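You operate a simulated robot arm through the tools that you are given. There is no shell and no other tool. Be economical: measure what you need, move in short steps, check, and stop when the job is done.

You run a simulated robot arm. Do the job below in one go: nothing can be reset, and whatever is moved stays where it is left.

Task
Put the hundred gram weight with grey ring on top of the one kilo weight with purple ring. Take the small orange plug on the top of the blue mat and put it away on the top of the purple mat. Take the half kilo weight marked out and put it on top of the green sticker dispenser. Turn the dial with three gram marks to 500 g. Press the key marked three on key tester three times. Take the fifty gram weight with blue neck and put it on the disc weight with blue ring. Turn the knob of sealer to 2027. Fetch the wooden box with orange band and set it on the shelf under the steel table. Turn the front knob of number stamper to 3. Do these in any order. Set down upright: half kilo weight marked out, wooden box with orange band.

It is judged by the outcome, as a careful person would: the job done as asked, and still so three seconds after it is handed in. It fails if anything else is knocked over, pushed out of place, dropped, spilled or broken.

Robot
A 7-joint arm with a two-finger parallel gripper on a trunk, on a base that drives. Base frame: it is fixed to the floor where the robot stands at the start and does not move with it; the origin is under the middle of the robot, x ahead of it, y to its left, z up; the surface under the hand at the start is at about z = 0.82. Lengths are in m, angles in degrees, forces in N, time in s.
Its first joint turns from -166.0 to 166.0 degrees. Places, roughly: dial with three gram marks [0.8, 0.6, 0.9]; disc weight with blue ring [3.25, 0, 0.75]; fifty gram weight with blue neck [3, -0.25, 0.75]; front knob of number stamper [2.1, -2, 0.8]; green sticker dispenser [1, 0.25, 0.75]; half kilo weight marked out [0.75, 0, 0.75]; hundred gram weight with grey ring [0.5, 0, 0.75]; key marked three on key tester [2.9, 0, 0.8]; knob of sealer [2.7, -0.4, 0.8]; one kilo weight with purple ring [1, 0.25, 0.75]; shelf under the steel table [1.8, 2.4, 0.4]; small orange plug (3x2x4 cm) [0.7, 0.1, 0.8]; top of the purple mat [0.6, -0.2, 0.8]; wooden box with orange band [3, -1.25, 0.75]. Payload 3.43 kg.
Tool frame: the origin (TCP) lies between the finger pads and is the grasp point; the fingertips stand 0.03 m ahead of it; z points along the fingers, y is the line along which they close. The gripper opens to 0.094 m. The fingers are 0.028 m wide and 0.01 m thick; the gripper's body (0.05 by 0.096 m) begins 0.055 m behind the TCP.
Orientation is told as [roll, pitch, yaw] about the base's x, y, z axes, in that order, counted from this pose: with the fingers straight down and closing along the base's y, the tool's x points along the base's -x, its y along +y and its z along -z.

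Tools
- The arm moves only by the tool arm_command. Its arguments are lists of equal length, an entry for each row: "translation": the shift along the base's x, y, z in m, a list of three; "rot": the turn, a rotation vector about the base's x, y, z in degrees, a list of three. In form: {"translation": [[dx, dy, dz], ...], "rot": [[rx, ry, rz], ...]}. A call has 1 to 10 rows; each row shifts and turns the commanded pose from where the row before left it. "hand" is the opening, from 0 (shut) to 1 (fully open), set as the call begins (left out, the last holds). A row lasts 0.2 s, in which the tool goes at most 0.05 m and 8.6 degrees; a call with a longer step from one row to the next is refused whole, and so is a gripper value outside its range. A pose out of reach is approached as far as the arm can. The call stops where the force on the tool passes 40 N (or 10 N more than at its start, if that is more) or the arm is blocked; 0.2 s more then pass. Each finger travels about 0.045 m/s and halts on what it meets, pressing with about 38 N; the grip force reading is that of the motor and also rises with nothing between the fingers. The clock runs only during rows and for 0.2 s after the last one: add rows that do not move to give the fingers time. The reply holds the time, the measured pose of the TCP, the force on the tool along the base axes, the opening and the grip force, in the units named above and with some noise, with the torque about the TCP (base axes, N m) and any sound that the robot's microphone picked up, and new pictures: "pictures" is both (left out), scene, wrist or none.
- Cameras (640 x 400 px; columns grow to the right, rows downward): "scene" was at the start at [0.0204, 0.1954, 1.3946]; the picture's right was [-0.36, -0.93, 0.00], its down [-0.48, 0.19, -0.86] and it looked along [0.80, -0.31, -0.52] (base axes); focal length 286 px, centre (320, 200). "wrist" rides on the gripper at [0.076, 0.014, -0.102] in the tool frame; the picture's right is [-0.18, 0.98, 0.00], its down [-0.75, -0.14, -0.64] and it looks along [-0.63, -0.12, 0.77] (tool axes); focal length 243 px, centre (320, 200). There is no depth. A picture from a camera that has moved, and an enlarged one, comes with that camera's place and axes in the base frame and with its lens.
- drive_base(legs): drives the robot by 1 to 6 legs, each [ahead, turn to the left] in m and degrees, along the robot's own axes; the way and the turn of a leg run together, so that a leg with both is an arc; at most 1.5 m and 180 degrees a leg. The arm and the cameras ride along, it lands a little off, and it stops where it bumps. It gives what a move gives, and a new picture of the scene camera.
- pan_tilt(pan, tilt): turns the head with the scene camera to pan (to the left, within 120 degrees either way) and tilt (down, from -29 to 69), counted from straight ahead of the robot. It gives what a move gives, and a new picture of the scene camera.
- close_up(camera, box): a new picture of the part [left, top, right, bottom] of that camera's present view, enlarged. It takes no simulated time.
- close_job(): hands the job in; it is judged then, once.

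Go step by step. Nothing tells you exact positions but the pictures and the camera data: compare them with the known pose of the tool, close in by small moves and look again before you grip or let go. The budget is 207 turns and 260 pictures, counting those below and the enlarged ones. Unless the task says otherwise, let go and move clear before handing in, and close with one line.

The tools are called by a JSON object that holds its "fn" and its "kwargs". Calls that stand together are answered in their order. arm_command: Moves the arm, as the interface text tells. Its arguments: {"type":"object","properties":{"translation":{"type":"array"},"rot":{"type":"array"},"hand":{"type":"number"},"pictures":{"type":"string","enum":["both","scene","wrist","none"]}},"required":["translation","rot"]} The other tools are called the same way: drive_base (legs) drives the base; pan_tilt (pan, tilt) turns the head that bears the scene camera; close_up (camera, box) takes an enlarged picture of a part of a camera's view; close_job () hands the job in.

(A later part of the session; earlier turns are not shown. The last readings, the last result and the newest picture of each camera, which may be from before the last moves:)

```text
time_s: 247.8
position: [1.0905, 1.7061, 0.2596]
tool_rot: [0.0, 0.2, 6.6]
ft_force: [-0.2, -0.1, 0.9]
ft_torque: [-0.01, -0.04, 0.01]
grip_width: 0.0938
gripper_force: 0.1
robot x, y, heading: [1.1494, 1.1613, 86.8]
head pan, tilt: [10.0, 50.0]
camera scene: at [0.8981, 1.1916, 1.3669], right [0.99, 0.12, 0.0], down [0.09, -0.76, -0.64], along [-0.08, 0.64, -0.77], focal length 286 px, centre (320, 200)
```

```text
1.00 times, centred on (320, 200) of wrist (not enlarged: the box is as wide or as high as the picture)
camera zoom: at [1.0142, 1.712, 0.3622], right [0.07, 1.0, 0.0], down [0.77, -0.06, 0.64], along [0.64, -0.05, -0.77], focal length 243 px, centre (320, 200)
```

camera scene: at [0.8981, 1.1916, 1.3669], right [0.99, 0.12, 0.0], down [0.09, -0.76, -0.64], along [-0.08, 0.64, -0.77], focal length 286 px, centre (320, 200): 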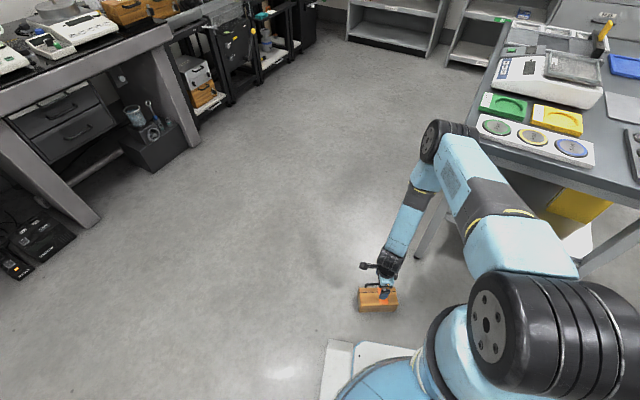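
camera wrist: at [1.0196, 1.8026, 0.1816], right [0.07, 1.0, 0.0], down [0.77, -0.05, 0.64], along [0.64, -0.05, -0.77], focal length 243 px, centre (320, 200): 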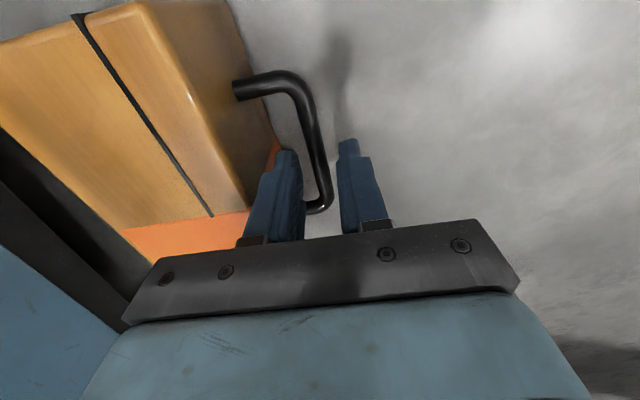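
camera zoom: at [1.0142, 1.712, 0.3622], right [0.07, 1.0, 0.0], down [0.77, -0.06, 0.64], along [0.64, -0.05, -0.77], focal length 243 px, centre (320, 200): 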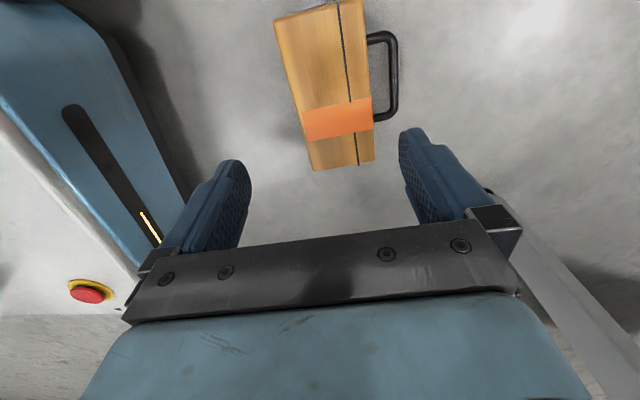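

{"fn": "arm_command", "kwargs": {"translation": [[0.0145, 0.013, -0.03], [0, 0, -0.04], [0, 0, -0.04], [0, 0, -0.02]], "rot": [[0, 0, 0], [0, 0, 0], [0, 0, 0], [0, 0, 0]], "pictures": "wrist"}}

```text
time_s: 248.8
position: [1.1051, 1.719, 0.1297]
tool_rot: [0.0, 0.1, 6.5]
ft_force: [0.0, -0.1, 0.6]
ft_torque: [0.01, 0.0, 0.01]
grip_width: 0.094
gripper_force: 0.1
robot x, y, heading: [1.1481, 1.1611, 86.6]
head pan, tilt: [10.0, 50.0]
camera wrist: at [1.028, 1.7249, 0.2326], right [0.07, 1.0, 0.0], down [0.77, -0.06, 0.64], along [0.64, -0.05, -0.77], focal length 243 px, centre (320, 200)
```

wrist: 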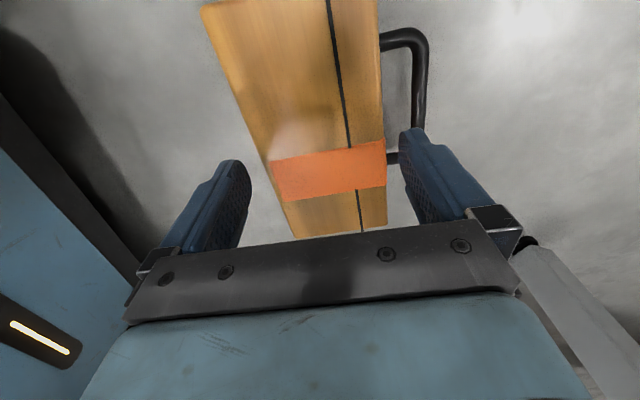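

{"fn": "arm_command", "kwargs": {"translation": [[0, 0.003, -0.02], [0, 0, -0.01], [0, 0, -0.01], [0, 0, -0.01], [0, 0, -0.002]], "rot": [[0, 0, 0], [0, 0, 0], [0, 0, 0], [0, 0, 0], [0, 0, 0]], "pictures": "wrist"}}

```text
time_s: 250.0
position: [1.1056, 1.7215, 0.0786]
tool_rot: [0.0, 0.1, 6.5]
ft_force: [-0.6, -1.2, 0.0]
ft_torque: [0.01, 0.0, -0.05]
grip_width: 0.0942
gripper_force: 0.1
robot x, y, heading: [1.1483, 1.1612, 86.7]
head pan, tilt: [10.0, 50.0]
camera wrist: at [1.0288, 1.7276, 0.1809], right [0.07, 1.0, 0.0], down [0.77, -0.06, 0.64], along [0.64, -0.05, -0.77], focal length 243 px, centre (320, 200)
```

wrist: 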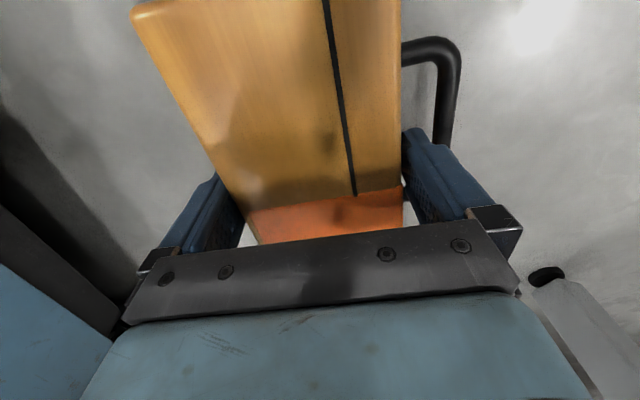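

The fingers straddle the body, one of them inside the handle loop. A touch lower, then close.

{"fn": "arm_command", "kwargs": {"translation": [[0, 0, -0.008], [0, 0, 0]], "rot": [[0, 0, 0], [0, 0, 0]], "pictures": "none"}}

{"fn": "arm_command", "kwargs": {"translation": [[0, 0, 0], [0, 0, 0], [0, 0, 0]], "rot": [[0, 0, 0], [0, 0, 0], [0, 0, 0]], "hand": 0, "pictures": "none"}}

{"fn": "arm_command", "kwargs": {"translation": [[0, 0, 0.02], [0, 0, 0.02], [0, 0, 0.02]], "rot": [[0, 0, 0], [0, 0, 0], [0, 0, 0]], "pictures": "wrist"}}

```text
time_s: 250.6
position: [1.1058, 1.7209, 0.0794]
tool_rot: [-0.1, 0.1, 6.3]
ft_force: [-0.1, -0.9, -0.8]
ft_torque: [0.02, -0.02, 0.05]
grip_width: 0.094
gripper_force: 0.1
out of reach, approached as far as the arm can: row 1
robot x, y, heading: [1.1467, 1.1621, 86.9]
head pan, tilt: [10.0, 50.0]
```

```text
time_s: 251.4
position: [1.1052, 1.7225, 0.0782]
tool_rot: [0.0, 0.0, 6.4]
ft_force: [0.6, -1.3, -1.8]
ft_torque: [-0.19, 0.16, 0.11]
grip_width: 0.0896
gripper_force: 37.6
robot x, y, heading: [1.1441, 1.1616, 86.9]
head pan, tilt: [10.0, 50.0]
```

```text
time_s: 252.2
position: [1.105, 1.7226, 0.1388]
tool_rot: [-0.1, 0.1, 6.5]
ft_force: [-0.1, -1.0, -5.9]
ft_torque: [0.0, 0.01, 0.01]
grip_width: 0.0894
gripper_force: 37.8
robot x, y, heading: [1.1493, 1.1598, 86.7]
head pan, tilt: [10.0, 50.0]
camera wrist: at [1.0282, 1.7278, 0.241], right [0.07, 1.0, 0.0], down [0.77, -0.06, 0.64], along [0.64, -0.05, -0.77], focal length 243 px, centre (320, 200)
```

wrist: 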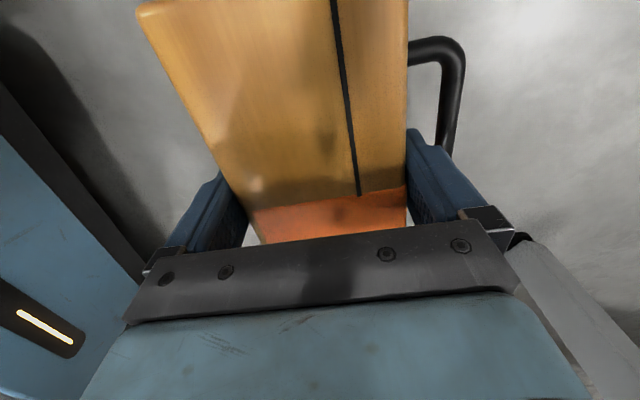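

The box is held firmly and level (body 0.0895). I'll raise it and carry it to in front of the steel table's short end.

{"fn": "arm_command", "kwargs": {"translation": [[0, 0, 0.045], [0, 0, 0.045], [0, 0, 0.045], [0, 0, 0.045], [0, 0, 0.045], [0, 0, 0.045], [0, 0, 0.045], [0, 0, 0.045], [0, 0, 0.045], [0, 0, 0.045]], "rot": [[0, 0, 0], [0, 0, 0], [0, 0, 0], [0, 0, 0], [0, 0, 0], [0, 0, 0], [0, 0, 0], [0, 0, 0], [0, 0, 0], [0, 0, 0]], "pictures": "none"}}

{"fn": "arm_command", "kwargs": {"translation": [[0.036, -0.005, 0.005], [0.036, -0.005, 0.005], [0.036, -0.005, 0.005], [0.036, -0.005, 0.005], [0.036, -0.005, 0.005], [0.036, -0.005, 0.005], [0.036, -0.005, 0.005], [0.036, -0.005, 0.005], [0.036, -0.005, 0.005], [0.036, -0.005, 0.005]], "rot": [[0, 0, -3.25], [0, 0, -3.25], [0, 0, -3.25], [0, 0, -3.25], [0, 0, -3.25], [0, 0, -3.25], [0, 0, -3.25], [0, 0, -3.25], [0, 0, -3.25], [0, 0, -3.25]], "pictures": "none"}}

{"fn": "pan_tilt", "kwargs": {"pan": -15, "tilt": 40}}

```text
time_s: 254.4
position: [1.1057, 1.7234, 0.5897]
tool_rot: [0.0, 0.1, 6.4]
ft_force: [0.8, 1.3, -6.5]
ft_torque: [-0.03, 0.01, 0.01]
grip_width: 0.0898
gripper_force: 38.4
robot x, y, heading: [1.1457, 1.1639, 86.8]
head pan, tilt: [10.0, 50.0]
```

```text
time_s: 256.6
position: [1.4659, 1.6716, 0.6393]
tool_rot: [-0.1, 0.1, -26.0]
ft_force: [-0.2, 0.0, -4.6]
ft_torque: [0.01, 0.01, 0.01]
grip_width: 0.0891
gripper_force: 37.4
robot x, y, heading: [1.1469, 1.1647, 87.0]
head pan, tilt: [10.0, 50.0]
```

```text
time_s: 257.4
position: [1.4657, 1.6707, 0.6388]
tool_rot: [-0.1, 0.1, -26.0]
ft_force: [0.6, 0.0, -4.6]
ft_torque: [-0.04, -0.03, 0.04]
grip_width: 0.0894
gripper_force: 38.0
robot x, y, heading: [1.1472, 1.1624, 86.8]
head pan, tilt: [-15.0, 40.0]
camera scene: at [0.9338, 1.1959, 1.3811], right [0.95, -0.31, 0.0], down [-0.2, -0.61, -0.77], along [0.24, 0.73, -0.64], focal length 286 px, centre (320, 200)
```

scene: 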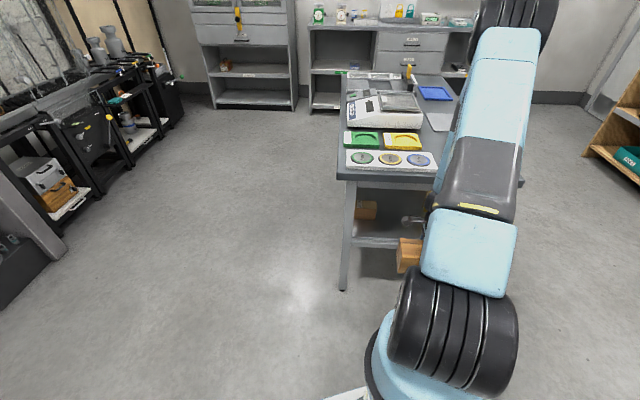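

Now turning the hand to horizontal, which brings the box upright.

{"fn": "arm_command", "kwargs": {"translation": [[0, 0, 0], [0, 0, 0], [0, 0, 0], [0, 0, 0], [0, 0, 0], [0, 0, 0], [0, 0, 0], [0, 0, 0], [0, 0, 0], [0, 0, 0]], "rot": [[7.35, -3.58, 0], [7.35, -3.58, 0], [7.35, -3.58, 0], [7.35, -3.58, 0], [7.35, -3.58, 0], [7.35, -3.58, 0], [7.35, -3.58, 0], [7.35, -3.58, 0], [7.35, -3.58, 0], [7.35, -3.58, 0]], "pictures": "both"}}

```text
time_s: 259.6
position: [1.4642, 1.6723, 0.6382]
tool_rot: [81.8, 0.1, -26.0]
ft_force: [-1.0, 0.0, -6.1]
ft_torque: [-0.16, 0.11, 0.02]
grip_width: 0.0895
gripper_force: 38.4
robot x, y, heading: [1.1479, 1.1611, 86.9]
head pan, tilt: [-15.0, 40.0]
camera scene: at [0.9339, 1.1956, 1.3811], right [0.95, -0.31, 0.0], down [-0.2, -0.61, -0.77], along [0.24, 0.73, -0.64], focal length 286 px, centre (320, 200)
camera wrist: at [1.354, 1.6162, 0.6674], right [0.23, 0.04, 0.97], down [0.39, -0.92, -0.05], along [0.89, 0.39, -0.23], focal length 243 px, centre (320, 200)
```

scene: 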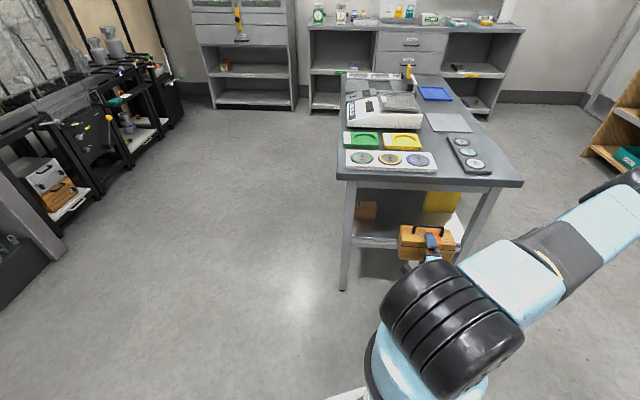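
wrist: 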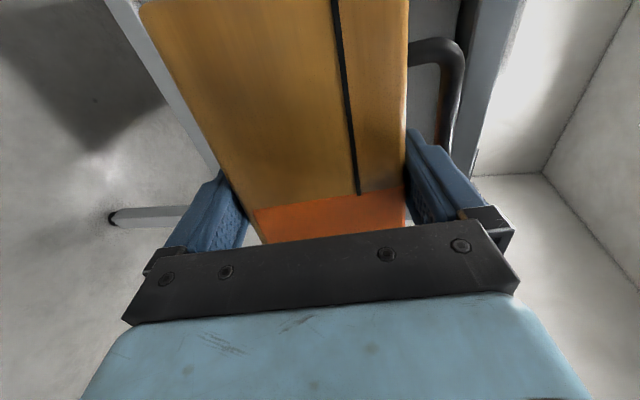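

The box is upright in front of the table end. I'll set the hand about 14° nose-down so the far edge touches first, then lower and approach the shelf.

{"fn": "arm_command", "kwargs": {"translation": [[0.0165, 0.034, -0.026], [0.0165, 0.034, -0.026], [0.0165, 0.034, -0.026], [0.0165, 0.034, -0.026]], "rot": [[-5.2, 2.55, 0], [0, 0, 0], [0, 0, 0], [0, 0, 0]], "pictures": "wrist"}}

{"fn": "close_up", "kwargs": {"camera": "scene", "box": [330, 160, 490, 280]}}

```text
time_s: 260.6
position: [1.5303, 1.8079, 0.5329]
tool_rot: [76.2, 0.2, -25.8]
ft_force: [0.1, 0.3, -5.0]
ft_torque: [-0.18, 0.08, 0.02]
grip_width: 0.0893
gripper_force: 38.0
robot x, y, heading: [1.1491, 1.1609, 87.0]
head pan, tilt: [-15.0, 40.0]
camera wrist: at [1.4213, 1.7544, 0.5726], right [0.27, 0.13, 0.95], down [0.39, -0.92, 0.02], along [0.88, 0.37, -0.3], focal length 243 px, centre (320, 200)
```

wrist: 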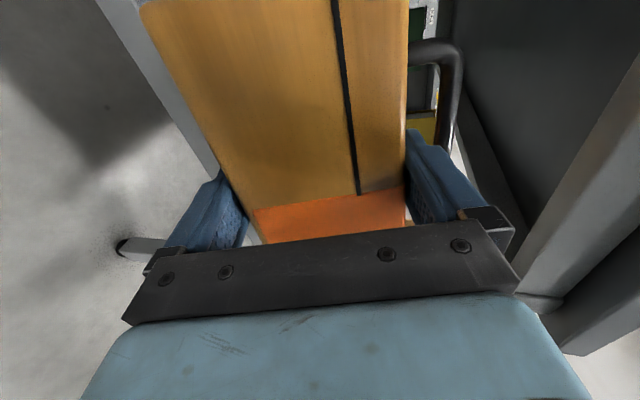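

```text
3.33 times, centred on (410, 220) of scene
camera zoom: at [0.9339, 1.1955, 1.3811], right [0.95, -0.31, 0.0], down [-0.2, -0.61, -0.77], along [0.24, 0.73, -0.64], focal length 954 px, centre (20, 133)
```

zoom: 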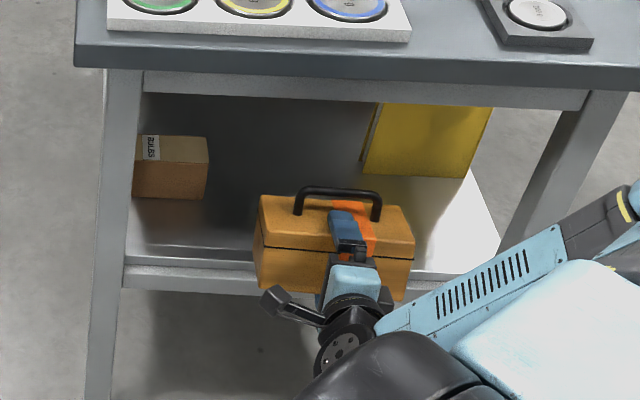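

The way in is clear. Advancing over the shelf, then lowering until the far edge touches.

{"fn": "arm_command", "kwargs": {"translation": [[0.0152, 0.0313, 0], [0.0152, 0.0313, 0], [0.0152, 0.0313, 0], [0, 0, -0.018]], "rot": [[0, 0, 0], [0, 0, 0], [0, 0, 0], [0, 0, 0]], "pictures": "none"}}

{"fn": "close_up", "kwargs": {"camera": "scene", "box": [330, 160, 490, 280]}}

```text
time_s: 261.6
position: [1.5776, 1.9028, 0.5168]
tool_rot: [76.0, 0.1, -25.9]
ft_force: [-0.1, 0.5, -4.8]
ft_torque: [-0.13, 0.11, -0.03]
grip_width: 0.0895
gripper_force: 38.2
robot x, y, heading: [1.1485, 1.1585, 86.8]
head pan, tilt: [-15.0, 40.0]
```

```text
3.33 times, centred on (410, 220) of scene
camera zoom: at [0.934, 1.1959, 1.3811], right [0.95, -0.31, 0.0], down [-0.2, -0.61, -0.77], along [0.24, 0.73, -0.64], focal length 954 px, centre (20, 133)
```

zoom: 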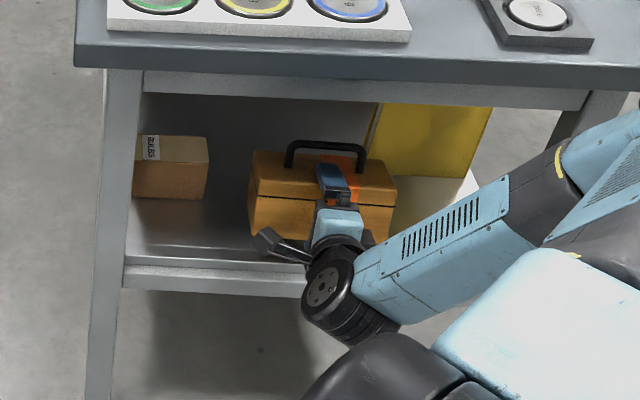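

{"fn": "arm_command", "kwargs": {"translation": [[0.011, 0.0225, 0], [0, 0, -0.008], [0, 0, -0.003], [0, 0, -0.002], [0, 0, -0.002], [0, 0, -0.002]], "rot": [[0, 0, 0], [0, 0, 0], [0, 0, 0], [0, 0, 0], [0, 0, 0], [0, 0, 0]], "pictures": "none"}}

{"fn": "close_up", "kwargs": {"camera": "scene", "box": [350, 180, 450, 270]}}

```text
time_s: 263.1
position: [1.5881, 1.9254, 0.4995]
tool_rot: [76.1, 0.1, -25.8]
ft_force: [0.1, 0.5, -5.8]
ft_torque: [-0.17, 0.06, 0.01]
grip_width: 0.0892
gripper_force: 37.5
robot x, y, heading: [1.1462, 1.1619, 86.7]
head pan, tilt: [-15.0, 40.0]
```

```text
4.44 times, centred on (400, 225) of scene
camera zoom: at [0.934, 1.196, 1.3811], right [0.95, -0.31, 0.0], down [-0.2, -0.61, -0.77], along [0.24, 0.73, -0.64], focal length 1272 px, centre (-36, 89)
```

zoom: 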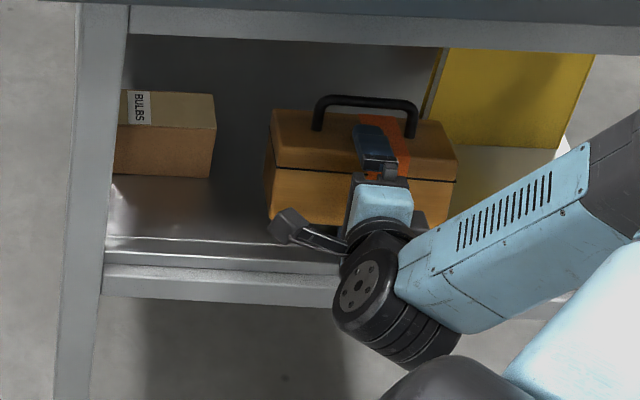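

{"fn": "arm_command", "kwargs": {"translation": [[0, 0, -0.003], [0, 0, -0.003], [0, 0, -0.002], [0, 0, -0.002], [0, 0, -0.002]], "rot": [[0, 0, 0], [0, 0, 0], [0, 0, 0], [0, 0, 0], [0, 0, 0]], "pictures": "wrist"}}

```text
time_s: 264.2
position: [1.5882, 1.9243, 0.487]
tool_rot: [76.0, 0.0, -25.8]
ft_force: [-0.6, 0.1, -5.1]
ft_torque: [-0.18, 0.1, 0.02]
grip_width: 0.0894
gripper_force: 38.3
robot x, y, heading: [1.1467, 1.1634, 86.8]
head pan, tilt: [-15.0, 40.0]
camera wrist: at [1.478, 1.8714, 0.526], right [0.27, 0.13, 0.95], down [0.39, -0.92, 0.02], along [0.88, 0.37, -0.3], focal length 243 px, centre (320, 200)
```

wrist: 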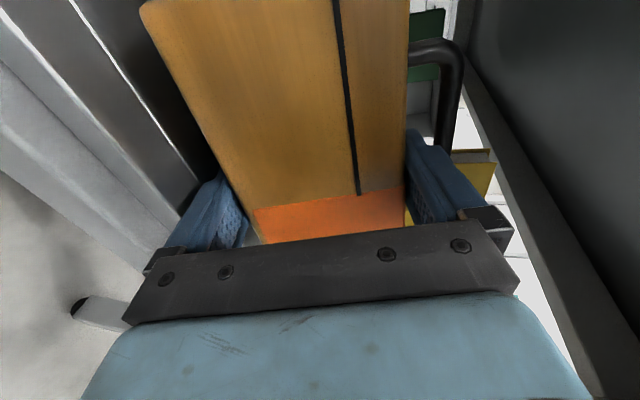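

{"fn": "arm_command", "kwargs": {"translation": [[0, 0, -0.002], [0, 0, -0.002], [0, 0, -0.002], [0, 0, -0.002], [0, 0, -0.002]], "rot": [[0, 0, 0], [0, 0, 0], [0, 0, 0], [0, 0, 0], [0, 0, 0]], "pictures": "none"}}

{"fn": "close_up", "kwargs": {"camera": "scene", "box": [350, 180, 450, 270]}}

```text
time_s: 265.4
position: [1.5888, 1.9255, 0.4809]
tool_rot: [76.3, 0.2, -25.9]
ft_force: [-7.5, -16.3, 35.1]
ft_torque: [0.93, 1.26, 0.3]
grip_width: 0.0896
gripper_force: 37.9
robot x, y, heading: [1.1481, 1.161, 86.6]
head pan, tilt: [-15.0, 40.0]
```

```text
4.44 times, centred on (400, 225) of scene
camera zoom: at [0.9331, 1.1936, 1.3811], right [0.95, -0.31, 0.0], down [-0.2, -0.61, -0.77], along [0.24, 0.73, -0.64], focal length 1272 px, centre (-36, 89)
```

zoom: 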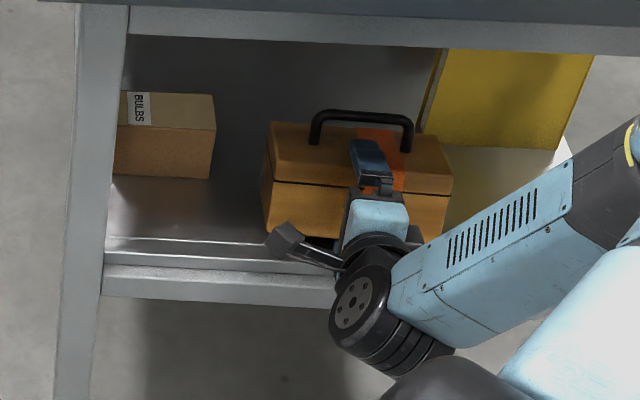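

Contact: the far edge sits on the shelf. Easing off slightly, opening, and withdrawing the fingers horizontally so the box settles.

{"fn": "arm_command", "kwargs": {"translation": [[0, 0, 0.003], [0, 0, 0]], "rot": [[0, 0, 0], [0, 0, 0]], "pictures": "none"}}

{"fn": "arm_command", "kwargs": {"translation": [[0, 0, 0], [0, 0, 0]], "rot": [[0, 0, 0], [0, 0, 0]], "hand": 1, "pictures": "wrist"}}

{"fn": "close_up", "kwargs": {"camera": "scene", "box": [350, 180, 450, 270]}}

```text
time_s: 266.1
position: [1.5871, 1.925, 0.4808]
tool_rot: [76.1, 0.1, -25.9]
ft_force: [4.8, 9.6, 11.8]
ft_torque: [1.52, 0.2, -0.33]
grip_width: 0.0892
gripper_force: 38.0
robot x, y, heading: [1.144, 1.1624, 86.8]
head pan, tilt: [-15.0, 40.0]
```

```text
time_s: 266.6
position: [1.5883, 1.9252, 0.4815]
tool_rot: [76.1, 0.2, -25.8]
ft_force: [6.4, 13.5, 12.9]
ft_torque: [0.91, -0.71, 0.12]
grip_width: 0.0896
gripper_force: 0.0
robot x, y, heading: [1.1456, 1.1584, 87.1]
head pan, tilt: [-15.0, 40.0]
camera wrist: at [1.4786, 1.8718, 0.5196], right [0.27, 0.13, 0.95], down [0.39, -0.92, 0.02], along [0.88, 0.37, -0.3], focal length 243 px, centre (320, 200)
```

wrist: 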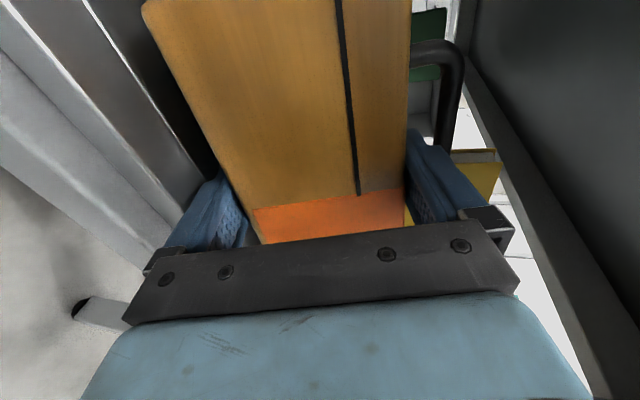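

```text
4.44 times, centred on (400, 225) of scene
camera zoom: at [0.9337, 1.1954, 1.3811], right [0.95, -0.31, 0.0], down [-0.2, -0.61, -0.77], along [0.24, 0.73, -0.64], focal length 1272 px, centre (-36, 89)
```

zoom: 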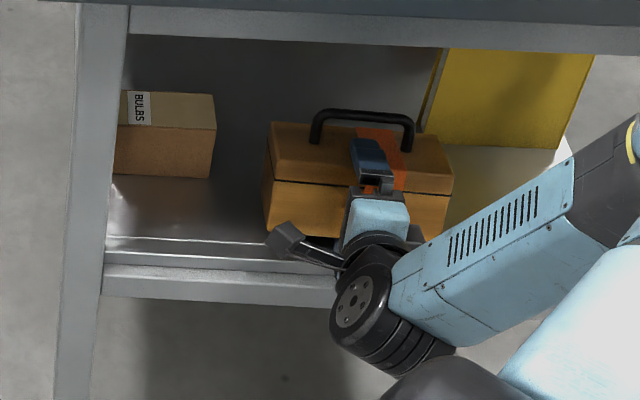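

The lower finger is resting on something. Raising a few mm to let the fingers open.

{"fn": "arm_command", "kwargs": {"translation": [[0, 0, 0.004], [0, 0, 0], [0, 0, 0]], "rot": [[0, 0, 0], [0, 0, 0], [0, 0, 0]], "hand": 1, "pictures": "none"}}

{"fn": "close_up", "kwargs": {"camera": "wrist", "box": [80, 60, 480, 310]}}

```text
time_s: 267.4
position: [1.5875, 1.9238, 0.4832]
tool_rot: [75.9, 0.1, -25.9]
ft_force: [-1.7, -4.7, 1.1]
ft_torque: [-0.2, -0.02, -0.09]
grip_width: 0.0942
gripper_force: 0.0
robot x, y, heading: [1.1498, 1.1609, 86.9]
head pan, tilt: [-15.0, 40.0]
```

```text
1.60 times, centred on (280, 185) of wrist
camera zoom: at [1.4779, 1.8711, 0.5224], right [0.27, 0.13, 0.95], down [0.39, -0.92, 0.02], along [0.88, 0.37, -0.3], focal length 388 px, centre (384, 224)
```

zoom: 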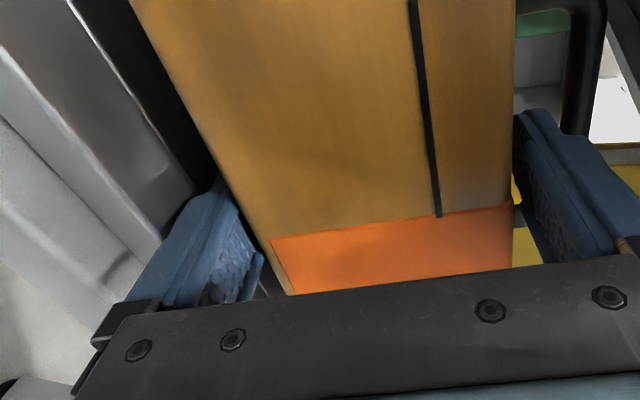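

{"fn": "arm_command", "kwargs": {"translation": [[-0.0044, -0.009, 0], [-0.0044, -0.009, 0], [-0.0044, -0.009, 0], [-0.0044, -0.009, 0]], "rot": [[0, 0, 0], [0, 0, 0], [0, 0, 0], [0, 0, 0]], "pictures": "none"}}

{"fn": "close_up", "kwargs": {"camera": "scene", "box": [350, 180, 450, 270]}}

```text
time_s: 268.4
position: [1.5695, 1.8898, 0.484]
tool_rot: [76.0, 0.1, -25.8]
ft_force: [0.2, 1.2, -2.1]
ft_torque: [0.03, -0.02, -0.02]
grip_width: 0.0938
gripper_force: 0.1
robot x, y, heading: [1.1485, 1.1595, 86.9]
head pan, tilt: [-15.0, 40.0]
```

```text
4.44 times, centred on (400, 225) of scene
camera zoom: at [0.9339, 1.1959, 1.3811], right [0.95, -0.31, 0.0], down [-0.2, -0.61, -0.77], along [0.24, 0.73, -0.64], focal length 1272 px, centre (-36, 89)
```

zoom: 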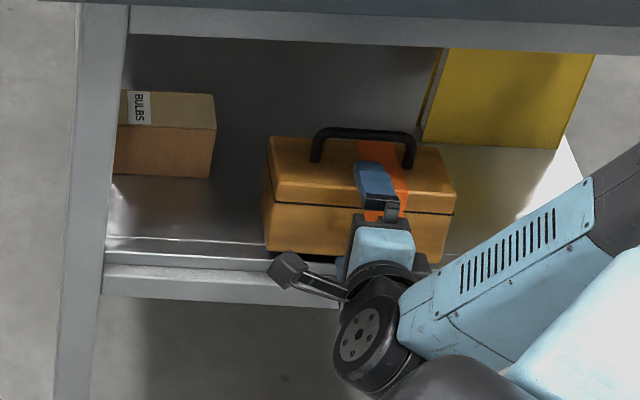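

B is dragging the box slightly outward but it stays over the shelf. I'll pull the fingers out quickly, then push the box in with the closed hand.

{"fn": "arm_command", "kwargs": {"translation": [[-0.0205, -0.0422, 0.003], [-0.0205, -0.0422, 0.003]], "rot": [[0, 0, 0], [0, 0, 0]], "pictures": "wrist"}}

{"fn": "close_up", "kwargs": {"camera": "scene", "box": [350, 180, 450, 270]}}

```text
time_s: 269.1
position: [1.5302, 1.805, 0.4912]
tool_rot: [75.9, 0.0, -25.9]
ft_force: [-0.1, 0.8, -1.1]
ft_torque: [0.07, -0.03, -0.01]
grip_width: 0.0937
gripper_force: 0.1
robot x, y, heading: [1.1465, 1.1649, 86.7]
head pan, tilt: [-15.0, 40.0]
camera wrist: at [1.4197, 1.7518, 0.5298], right [0.27, 0.13, 0.95], down [0.39, -0.92, 0.02], along [0.88, 0.37, -0.3], focal length 243 px, centre (320, 200)
```

wrist: 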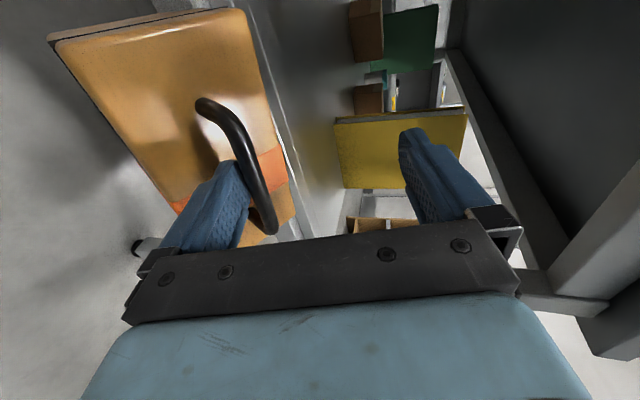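

```text
4.44 times, centred on (400, 225) of scene
camera zoom: at [0.9339, 1.196, 1.3811], right [0.95, -0.31, 0.0], down [-0.2, -0.61, -0.77], along [0.24, 0.73, -0.64], focal length 1272 px, centre (-36, 89)
```

zoom: 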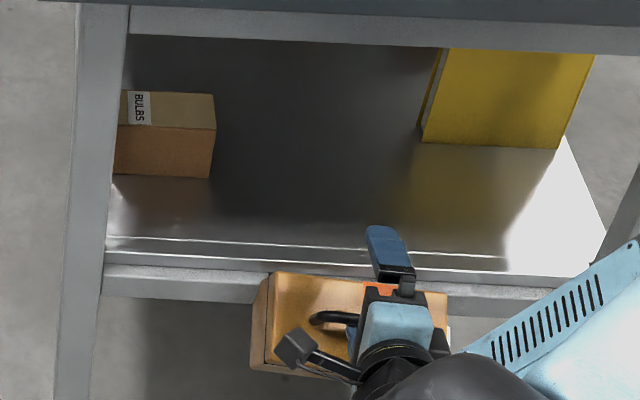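

The box slid off and its handle appears to be at the lower finger. I'll close the hand at once in case the handle is caught.

{"fn": "arm_command", "kwargs": {"translation": [[0, 0, 0], [0, 0, 0], [0, 0, 0], [0, 0, 0], [0, 0, 0], [0, 0, 0]], "rot": [[0, 0, 0], [0, 0, 0], [0, 0, 0], [0, 0, 0], [0, 0, 0], [0, 0, 0]], "hand": 0, "pictures": "scene"}}

```text
time_s: 270.4
position: [1.5304, 1.8057, 0.4915]
tool_rot: [76.0, 0.1, -25.9]
ft_force: [-0.2, 0.8, -0.2]
ft_torque: [0.0, 0.02, 0.0]
grip_width: 0.0
gripper_force: 26.3
robot x, y, heading: [1.1469, 1.1615, 86.8]
head pan, tilt: [-15.0, 40.0]
camera scene: at [0.9339, 1.1956, 1.3811], right [0.95, -0.31, 0.0], down [-0.2, -0.61, -0.77], along [0.24, 0.73, -0.64], focal length 286 px, centre (320, 200)
```

scene: 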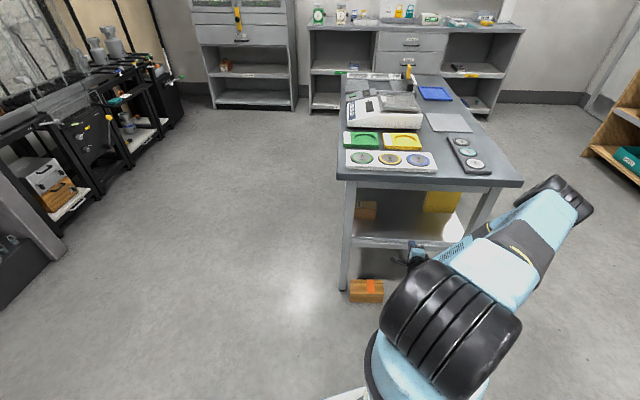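

The box fell to the floor again. Checking how it lies.

{"fn": "close_up", "kwargs": {"camera": "scene", "box": [320, 250, 420, 320]}}

```text
5.71 times, centred on (370, 285) of scene
camera zoom: at [0.9339, 1.1956, 1.3811], right [0.95, -0.31, 0.0], down [-0.2, -0.61, -0.77], along [0.24, 0.73, -0.64], focal length 1635 px, centre (34, -286)
```

zoom: 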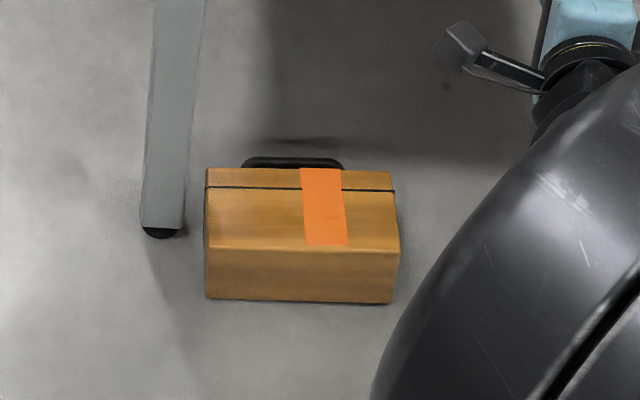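

It lies on its side again, partly under the table, handle pointing in. I'll drag it out by pulling on its lid with the closed fingers, hand tilted 25°. First retreat, re-tilt the hand and bring the base closer.

{"fn": "arm_command", "kwargs": {"translation": [[-0.0196, -0.0403, 0.01], [-0.0196, -0.0403, 0.01], [-0.0196, -0.0403, 0.01], [-0.0196, -0.0403, 0.01], [-0.0196, -0.0403, 0.01]], "rot": [[0, 0, 0], [0, 0, 0], [0, 0, 0], [0, 0, 0], [0, 0, 0]], "pictures": "none"}}

{"fn": "arm_command", "kwargs": {"translation": [[0, 0, 0.01], [0, 0, 0], [0, 0, 0], [0, 0, 0], [0, 0, 0], [0, 0, 0], [0, 0, 0]], "rot": [[-6.55, 3.19, 0], [-6.55, 3.19, 0], [-6.55, 3.19, 0], [-6.55, 3.19, 0], [-6.55, 3.19, 0], [-6.55, 3.19, 0], [-6.55, 3.19, 0]], "pictures": "none"}}

{"fn": "drive_base", "kwargs": {"legs": [[0.2, 0]]}}

```text
time_s: 271.6
position: [1.4313, 1.603, 0.5413]
tool_rot: [76.1, 0.1, -25.9]
ft_force: [-0.8, 0.3, -0.3]
ft_torque: [0.0, 0.01, 0.01]
grip_width: 0.0
gripper_force: 33.0
robot x, y, heading: [1.1433, 1.1594, 86.8]
head pan, tilt: [-15.0, 40.0]
```

```text
time_s: 273.2
position: [1.4314, 1.6027, 0.5514]
tool_rot: [24.8, 0.1, -26.0]
ft_force: [0.2, 0.7, -0.6]
ft_torque: [-0.07, -0.03, 0.01]
grip_width: 0.0
gripper_force: 33.1
robot x, y, heading: [1.1458, 1.1657, 87.0]
head pan, tilt: [-15.0, 40.0]
```

```text
time_s: 274.9
position: [1.4425, 1.8024, 0.5506]
tool_rot: [25.0, 0.1, -26.0]
ft_force: [0.6, -0.1, 0.1]
ft_torque: [-0.02, -0.05, 0.0]
grip_width: 0.0
gripper_force: 33.1
robot x, y, heading: [1.1606, 1.3657, 86.9]
head pan, tilt: [-15.0, 40.0]
camera scene: at [0.9451, 1.3953, 1.3811], right [0.95, -0.31, 0.0], down [-0.2, -0.61, -0.77], along [0.24, 0.73, -0.64], focal length 286 px, centre (320, 200)
```

scene: 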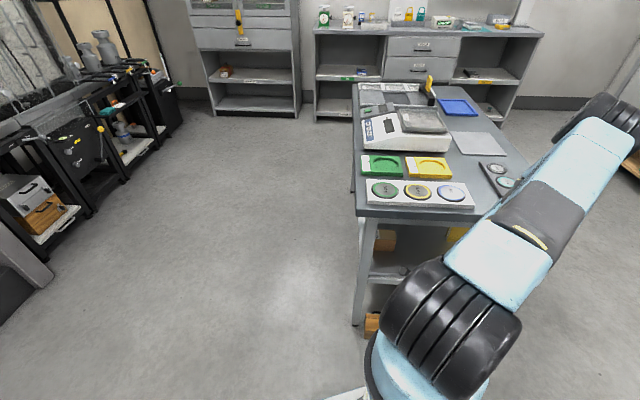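

{"fn": "arm_command", "kwargs": {"translation": [[-0.0036, 0.0016, -0.045], [-0.0036, 0.0016, -0.045], [-0.0036, 0.0016, -0.045], [-0.0036, 0.0016, -0.045], [-0.0036, 0.0016, -0.045], [-0.0036, 0.0016, -0.045], [-0.0036, 0.0016, -0.045], [-0.0036, 0.0016, -0.045], [-0.0036, 0.0016, -0.045]], "rot": [[0, 0, 0], [0, 0, 0], [0, 0, 0], [0, 0, 0], [0, 0, 0], [0, 0, 0], [0, 0, 0], [0, 0, 0], [0, 0, 0]], "pictures": "wrist"}}

```text
time_s: 276.9
position: [1.409, 1.8176, 0.1463]
tool_rot: [25.0, 0.1, -26.0]
ft_force: [-0.7, 0.2, 0.2]
ft_torque: [0.01, 0.0, 0.01]
grip_width: 0.0001
gripper_force: 32.9
robot x, y, heading: [1.1593, 1.364, 86.7]
head pan, tilt: [-15.0, 40.0]
camera wrist: at [1.3282, 1.8236, 0.2448], right [0.56, 0.72, 0.41], down [0.5, -0.69, 0.52], along [0.66, -0.08, -0.75], focal length 243 px, centre (320, 200)
```

wrist: 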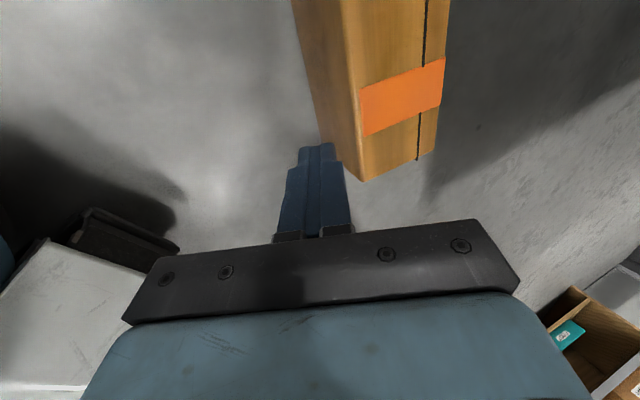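

{"fn": "arm_command", "kwargs": {"translation": [[0.018, 0.037, 0], [0.018, 0.037, 0], [0.018, 0.037, 0], [0.0195, 0.04, 0]], "rot": [[0, 0, 0], [0, 0, 0], [0, 0, 0], [0, 0, 0]], "pictures": "wrist"}}

```text
time_s: 277.9
position: [1.4851, 1.9651, 0.1456]
tool_rot: [24.9, 0.2, -26.1]
ft_force: [-0.4, 0.4, 0.2]
ft_torque: [0.0, 0.03, 0.02]
grip_width: 0.0
gripper_force: 33.2
robot x, y, heading: [1.1563, 1.3612, 86.9]
head pan, tilt: [-15.0, 40.0]
camera wrist: at [1.4034, 1.9724, 0.2445], right [0.56, 0.72, 0.41], down [0.5, -0.69, 0.52], along [0.66, -0.08, -0.75], focal length 243 px, centre (320, 200)
```

wrist: 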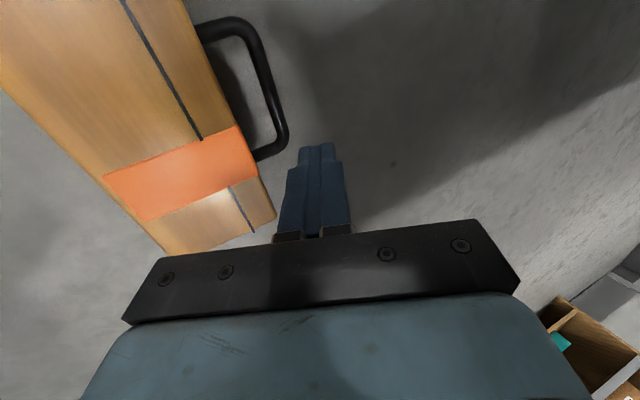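

{"fn": "arm_command", "kwargs": {"translation": [[0, 0, -0.025], [0, 0, -0.02], [0, 0, -0.01], [0, 0, 0]], "rot": [[0, 0, 0], [0, 0, 0], [0, 0, 0], [0, 0, 0]], "pictures": "wrist"}}

```text
time_s: 278.9
position: [1.4839, 1.9628, 0.0981]
tool_rot: [24.7, 0.4, -26.2]
ft_force: [-0.4, -0.8, 0.6]
ft_torque: [-0.02, -0.01, -0.02]
grip_width: 0.0001
gripper_force: 33.2
out of reach, approached as far as the arm can: row 3
robot x, y, heading: [1.1593, 1.3645, 86.5]
head pan, tilt: [-15.0, 40.0]
camera wrist: at [1.4017, 1.9692, 0.1976], right [0.56, 0.72, 0.41], down [0.5, -0.69, 0.52], along [0.66, -0.09, -0.75], focal length 243 px, centre (320, 200)
```

wrist: 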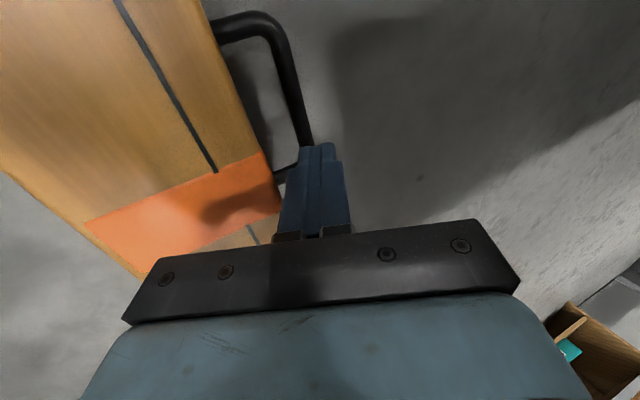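

The fingertips are behind the lid, 1.5 cm below its top edge. Pulling the box gently toward me.

{"fn": "arm_command", "kwargs": {"translation": [[-0.0066, -0.0135, 0], [-0.0066, -0.0135, 0], [-0.0066, -0.0135, 0], [-0.0066, -0.0135, 0], [-0.0066, -0.0135, 0]], "rot": [[0, 0, 0], [0, 0, 0], [0, 0, 0], [0, 0, 0], [0, 0, 0]], "pictures": "wrist"}}

```text
time_s: 280.1
position: [1.4518, 1.9008, 0.1014]
tool_rot: [25.2, 0.1, -26.0]
ft_force: [3.6, 7.2, 12.4]
ft_torque: [0.2, 0.09, -0.1]
grip_width: 0.0
gripper_force: 33.1
robot x, y, heading: [1.1626, 1.3618, 86.8]
head pan, tilt: [-15.0, 40.0]
camera wrist: at [1.3705, 1.9081, 0.2005], right [0.56, 0.72, 0.42], down [0.5, -0.69, 0.52], along [0.66, -0.08, -0.74], focal length 243 px, centre (320, 200)
```

wrist: 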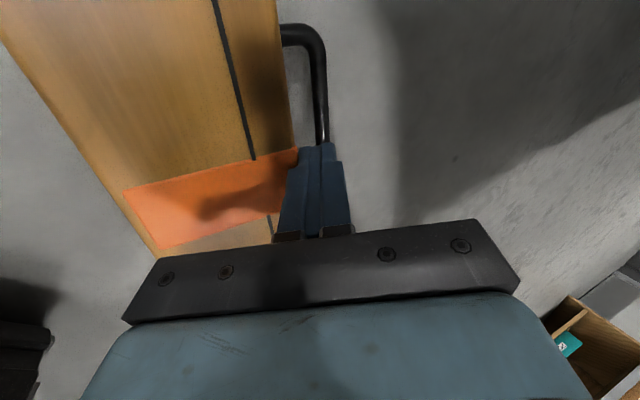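

{"fn": "arm_command", "kwargs": {"translation": [[-0.0066, -0.0135, 0], [-0.0066, -0.0135, 0], [-0.0066, -0.0135, 0], [-0.0066, -0.0135, 0], [-0.0066, -0.0135, 0]], "rot": [[0, 0, 0], [0, 0, 0], [0, 0, 0], [0, 0, 0], [0, 0, 0]], "pictures": "wrist"}}

```text
time_s: 281.3
position: [1.4187, 1.8423, 0.1061]
tool_rot: [24.6, 0.2, -26.1]
ft_force: [1.5, 0.3, 3.5]
ft_torque: [0.02, 0.02, -0.03]
grip_width: 0.0
gripper_force: 32.7
out of reach, approached as far as the arm can: row 3, 5
robot x, y, heading: [1.1636, 1.3615, 86.9]
head pan, tilt: [-15.0, 40.0]
camera wrist: at [1.3381, 1.8483, 0.2062], right [0.56, 0.72, 0.41], down [0.5, -0.69, 0.52], along [0.66, -0.09, -0.75], focal length 243 px, centre (320, 200)
```

wrist: 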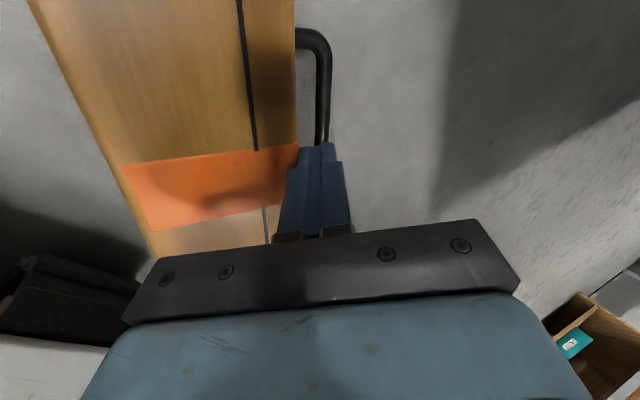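

Pulling works: the box slid out about 11 cm and is clear of the table. I'll raise the hand, straighten it, back the base a little and look at the box again.

{"fn": "arm_command", "kwargs": {"translation": [[0, 0, 0.045], [0, 0, 0.045], [0, 0, 0.045], [0, 0, 0.045], [0, 0, 0.0], [0, 0, 0], [0, 0, 0]], "rot": [[0, 0, 0], [0, 0, 0], [0, 0, 0], [-5.56, 2.71, 0], [-5.56, 2.71, 0], [-5.56, 2.71, 0], [-5.56, 2.71, 0]], "hand": 1, "pictures": "none"}}

{"fn": "drive_base", "kwargs": {"legs": [[-0.13, 0]]}}

{"fn": "close_up", "kwargs": {"camera": "wrist", "box": [0, 0, 640, 400]}}

```text
time_s: 281.7
position: [1.355, 1.7972, 0.1229]
tool_rot: [20.6, 2.2, -24.6]
ft_force: [3.1, 35.2, 5.3]
ft_torque: [1.09, -0.19, 0.28]
grip_width: 0.0204
gripper_force: 0.1
robot x, y, heading: [1.1582, 1.3621, 87.8]
head pan, tilt: [-15.0, 40.0]
stopped in row 2: the force on the tool passed its limit at 50 N (the readings are from after the stop); the commanded pose is now the measured one
```

```text
time_s: 282.5
position: [1.3613, 1.8094, 0.1279]
tool_rot: [22.6, 2.2, -24.4]
ft_force: [7.7, 37.5, 36.0]
ft_torque: [0.31, -0.22, 0.17]
grip_width: 0.0671
gripper_force: 0.1
robot x, y, heading: [1.1593, 1.3521, 87.6]
head pan, tilt: [-15.0, 40.0]
stopped in leg 1: the force on the tool passed its limit at 51 N (the readings are from after the stop); the commanded pose is now the measured one
camera scene: at [0.9451, 1.3819, 1.3811], right [0.95, -0.3, 0.0], down [-0.19, -0.61, -0.77], along [0.23, 0.73, -0.64], focal length 286 px, centre (320, 200)
```

scene: 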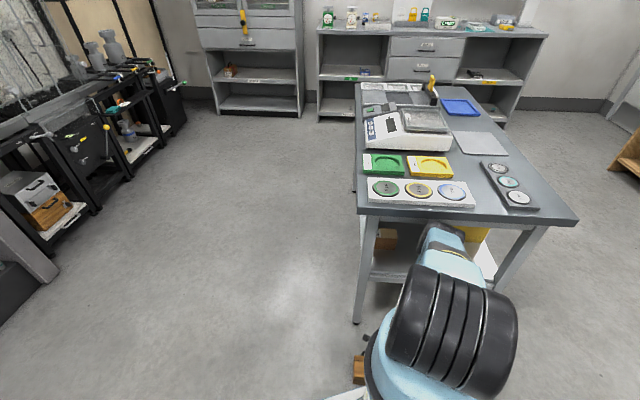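

```text
1.00 times, centred on (320, 200) of wrist (not enlarged: the box is as wide or as high as the picture)
camera zoom: at [1.2847, 1.8149, 0.2312], right [0.56, 0.74, 0.37], down [0.55, -0.66, 0.51], along [0.62, -0.08, -0.78], focal length 243 px, centre (320, 200)
```

zoom: 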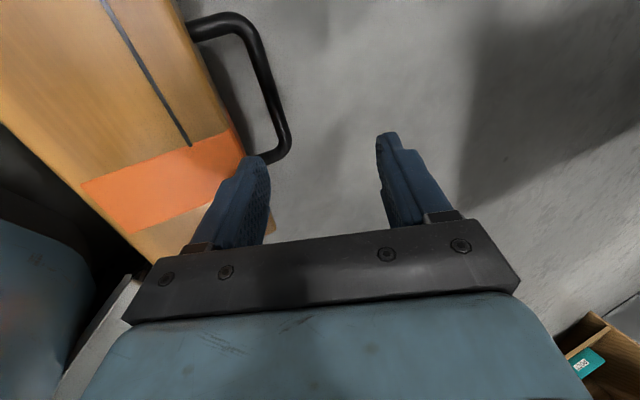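

Opening pushed against the lid while the box is pinned against my base. Closing the fingers again, then lifting clear.

{"fn": "arm_command", "kwargs": {"translation": [[0.0, 0.0, 0], [0.005, 0.01, 0.02], [0, 0, 0.045], [0, 0, 0.045]], "rot": [[0, 0, 0], [0, 0, 0], [0, 0, 0], [0, 0, 0]], "hand": 0, "pictures": "none"}}

```text
time_s: 283.7
position: [1.3209, 1.7649, 0.2141]
tool_rot: [17.9, 3.9, -25.5]
ft_force: [0.1, -0.5, 0.2]
ft_torque: [0.0, 0.02, -0.02]
grip_width: 0.0
gripper_force: 33.1
robot x, y, heading: [1.1616, 1.3466, 88.0]
head pan, tilt: [-15.0, 40.0]
stopped in row 4: the arm was blocked; the commanded pose is now the measured one
```

{"fn": "drive_base", "kwargs": {"legs": [[-0.14, 0]]}}

{"fn": "arm_command", "kwargs": {"translation": [[0.0131, 0.027, 0.03], [0.0131, 0.027, 0.03], [0.0131, 0.027, 0.02], [0.0131, 0.027, 0], [0.0131, 0.027, 0]], "rot": [[-4, 0, 0], [-4, 0, 0], [-4, 0, 0], [-4, 0, 0], [0, 0, 0]], "pictures": "wrist"}}

```text
time_s: 284.4
position: [1.3206, 1.7593, 0.21]
tool_rot: [17.4, 3.7, -25.4]
ft_force: [0.0, -0.2, 0.7]
ft_torque: [0.0, -0.04, -0.01]
grip_width: 0.0
gripper_force: 32.8
robot x, y, heading: [1.1586, 1.3399, 87.9]
head pan, tilt: [-15.0, 40.0]
stopped in leg 1: the robot was blocked; the commanded pose is now the measured one
camera scene: at [0.9414, 1.3631, 1.3806], right [0.96, -0.29, 0.0], down [-0.19, -0.61, -0.77], along [0.23, 0.74, -0.64], focal length 286 px, centre (320, 200)
```

scene: 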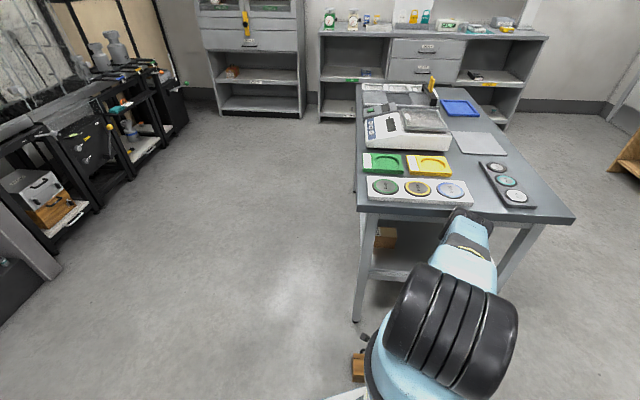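

```text
time_s: 284.9
position: [1.3038, 1.7562, 0.2398]
tool_rot: [7.3, 2.4, -26.3]
ft_force: [-3.0, -5.2, -1.3]
ft_torque: [0.41, -0.25, -0.05]
grip_width: 0.0
gripper_force: 32.8
robot x, y, heading: [1.1569, 1.3376, 87.3]
head pan, tilt: [-15.0, 40.0]
stopped in row 2: the force on the tool passed its limit at 53 N (the readings are from after the stop); the commanded pose is now the measured one
camera wrist: at [1.2408, 1.7899, 0.3466], right [0.6, 0.79, 0.12], down [0.6, -0.54, 0.59], along [0.53, -0.28, -0.8], focal length 243 px, centre (320, 200)
```

wrist: 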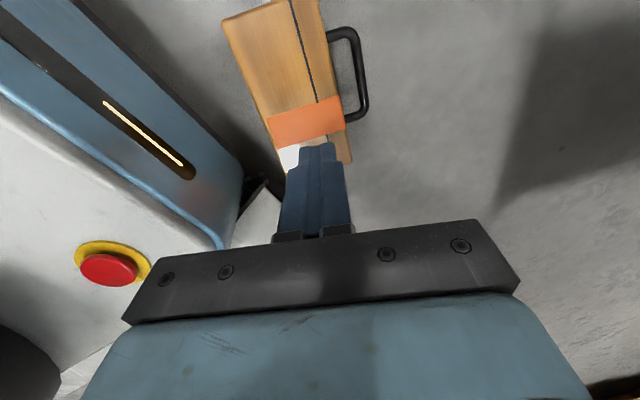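

{"fn": "close_up", "kwargs": {"camera": "scene", "box": [340, 180, 560, 400]}}

```text
1.82 times, centred on (450, 290) of scene
camera zoom: at [0.9416, 1.3434, 1.3819], right [0.95, -0.3, 0.0], down [-0.19, -0.6, -0.78], along [0.23, 0.74, -0.63], focal length 520 px, centre (84, 36)
```

zoom: 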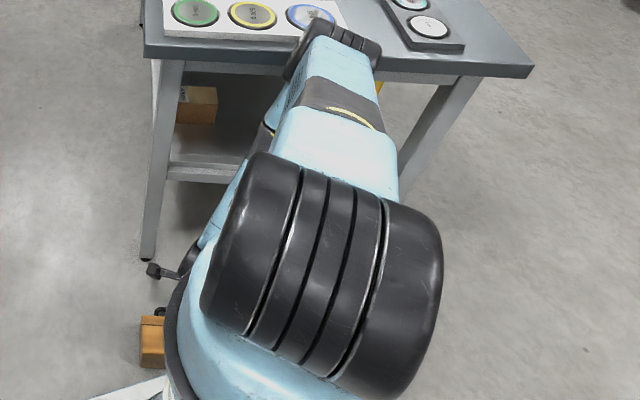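

The elbow is out over the table end and the hand is close to my base. I'll try easing the hand up in small steps.

{"fn": "arm_command", "kwargs": {"translation": [[0, 0, 0.015], [0, 0, 0.015], [0, 0, 0.015]], "rot": [[0, 0, 0], [0, 0, 0], [0, 0, 0]], "pictures": "none"}}

{"fn": "drive_base", "kwargs": {"legs": [[-0.1, 0]]}}

```text
time_s: 285.8
position: [1.3012, 1.7538, 0.2766]
tool_rot: [6.2, 2.4, -26.3]
ft_force: [0.6, 0.0, -0.3]
ft_torque: [0.03, -0.03, 0.0]
grip_width: 0.0002
gripper_force: 32.5
robot x, y, heading: [1.1642, 1.3353, 87.6]
head pan, tilt: [-15.0, 40.0]
```

```text
time_s: 286.9
position: [1.2966, 1.6556, 0.2751]
tool_rot: [6.1, 2.4, -26.3]
ft_force: [-0.2, 0.2, -0.6]
ft_torque: [0.0, 0.0, 0.02]
grip_width: 0.0
gripper_force: 33.0
robot x, y, heading: [1.1535, 1.237, 87.5]
head pan, tilt: [-15.0, 40.0]
camera scene: at [0.9417, 1.2695, 1.3811], right [0.95, -0.3, 0.0], down [-0.2, -0.61, -0.77], along [0.23, 0.73, -0.64], focal length 286 px, centre (320, 200)
```

scene: 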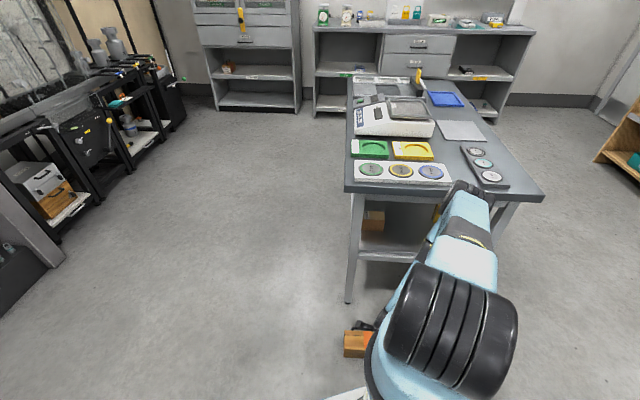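

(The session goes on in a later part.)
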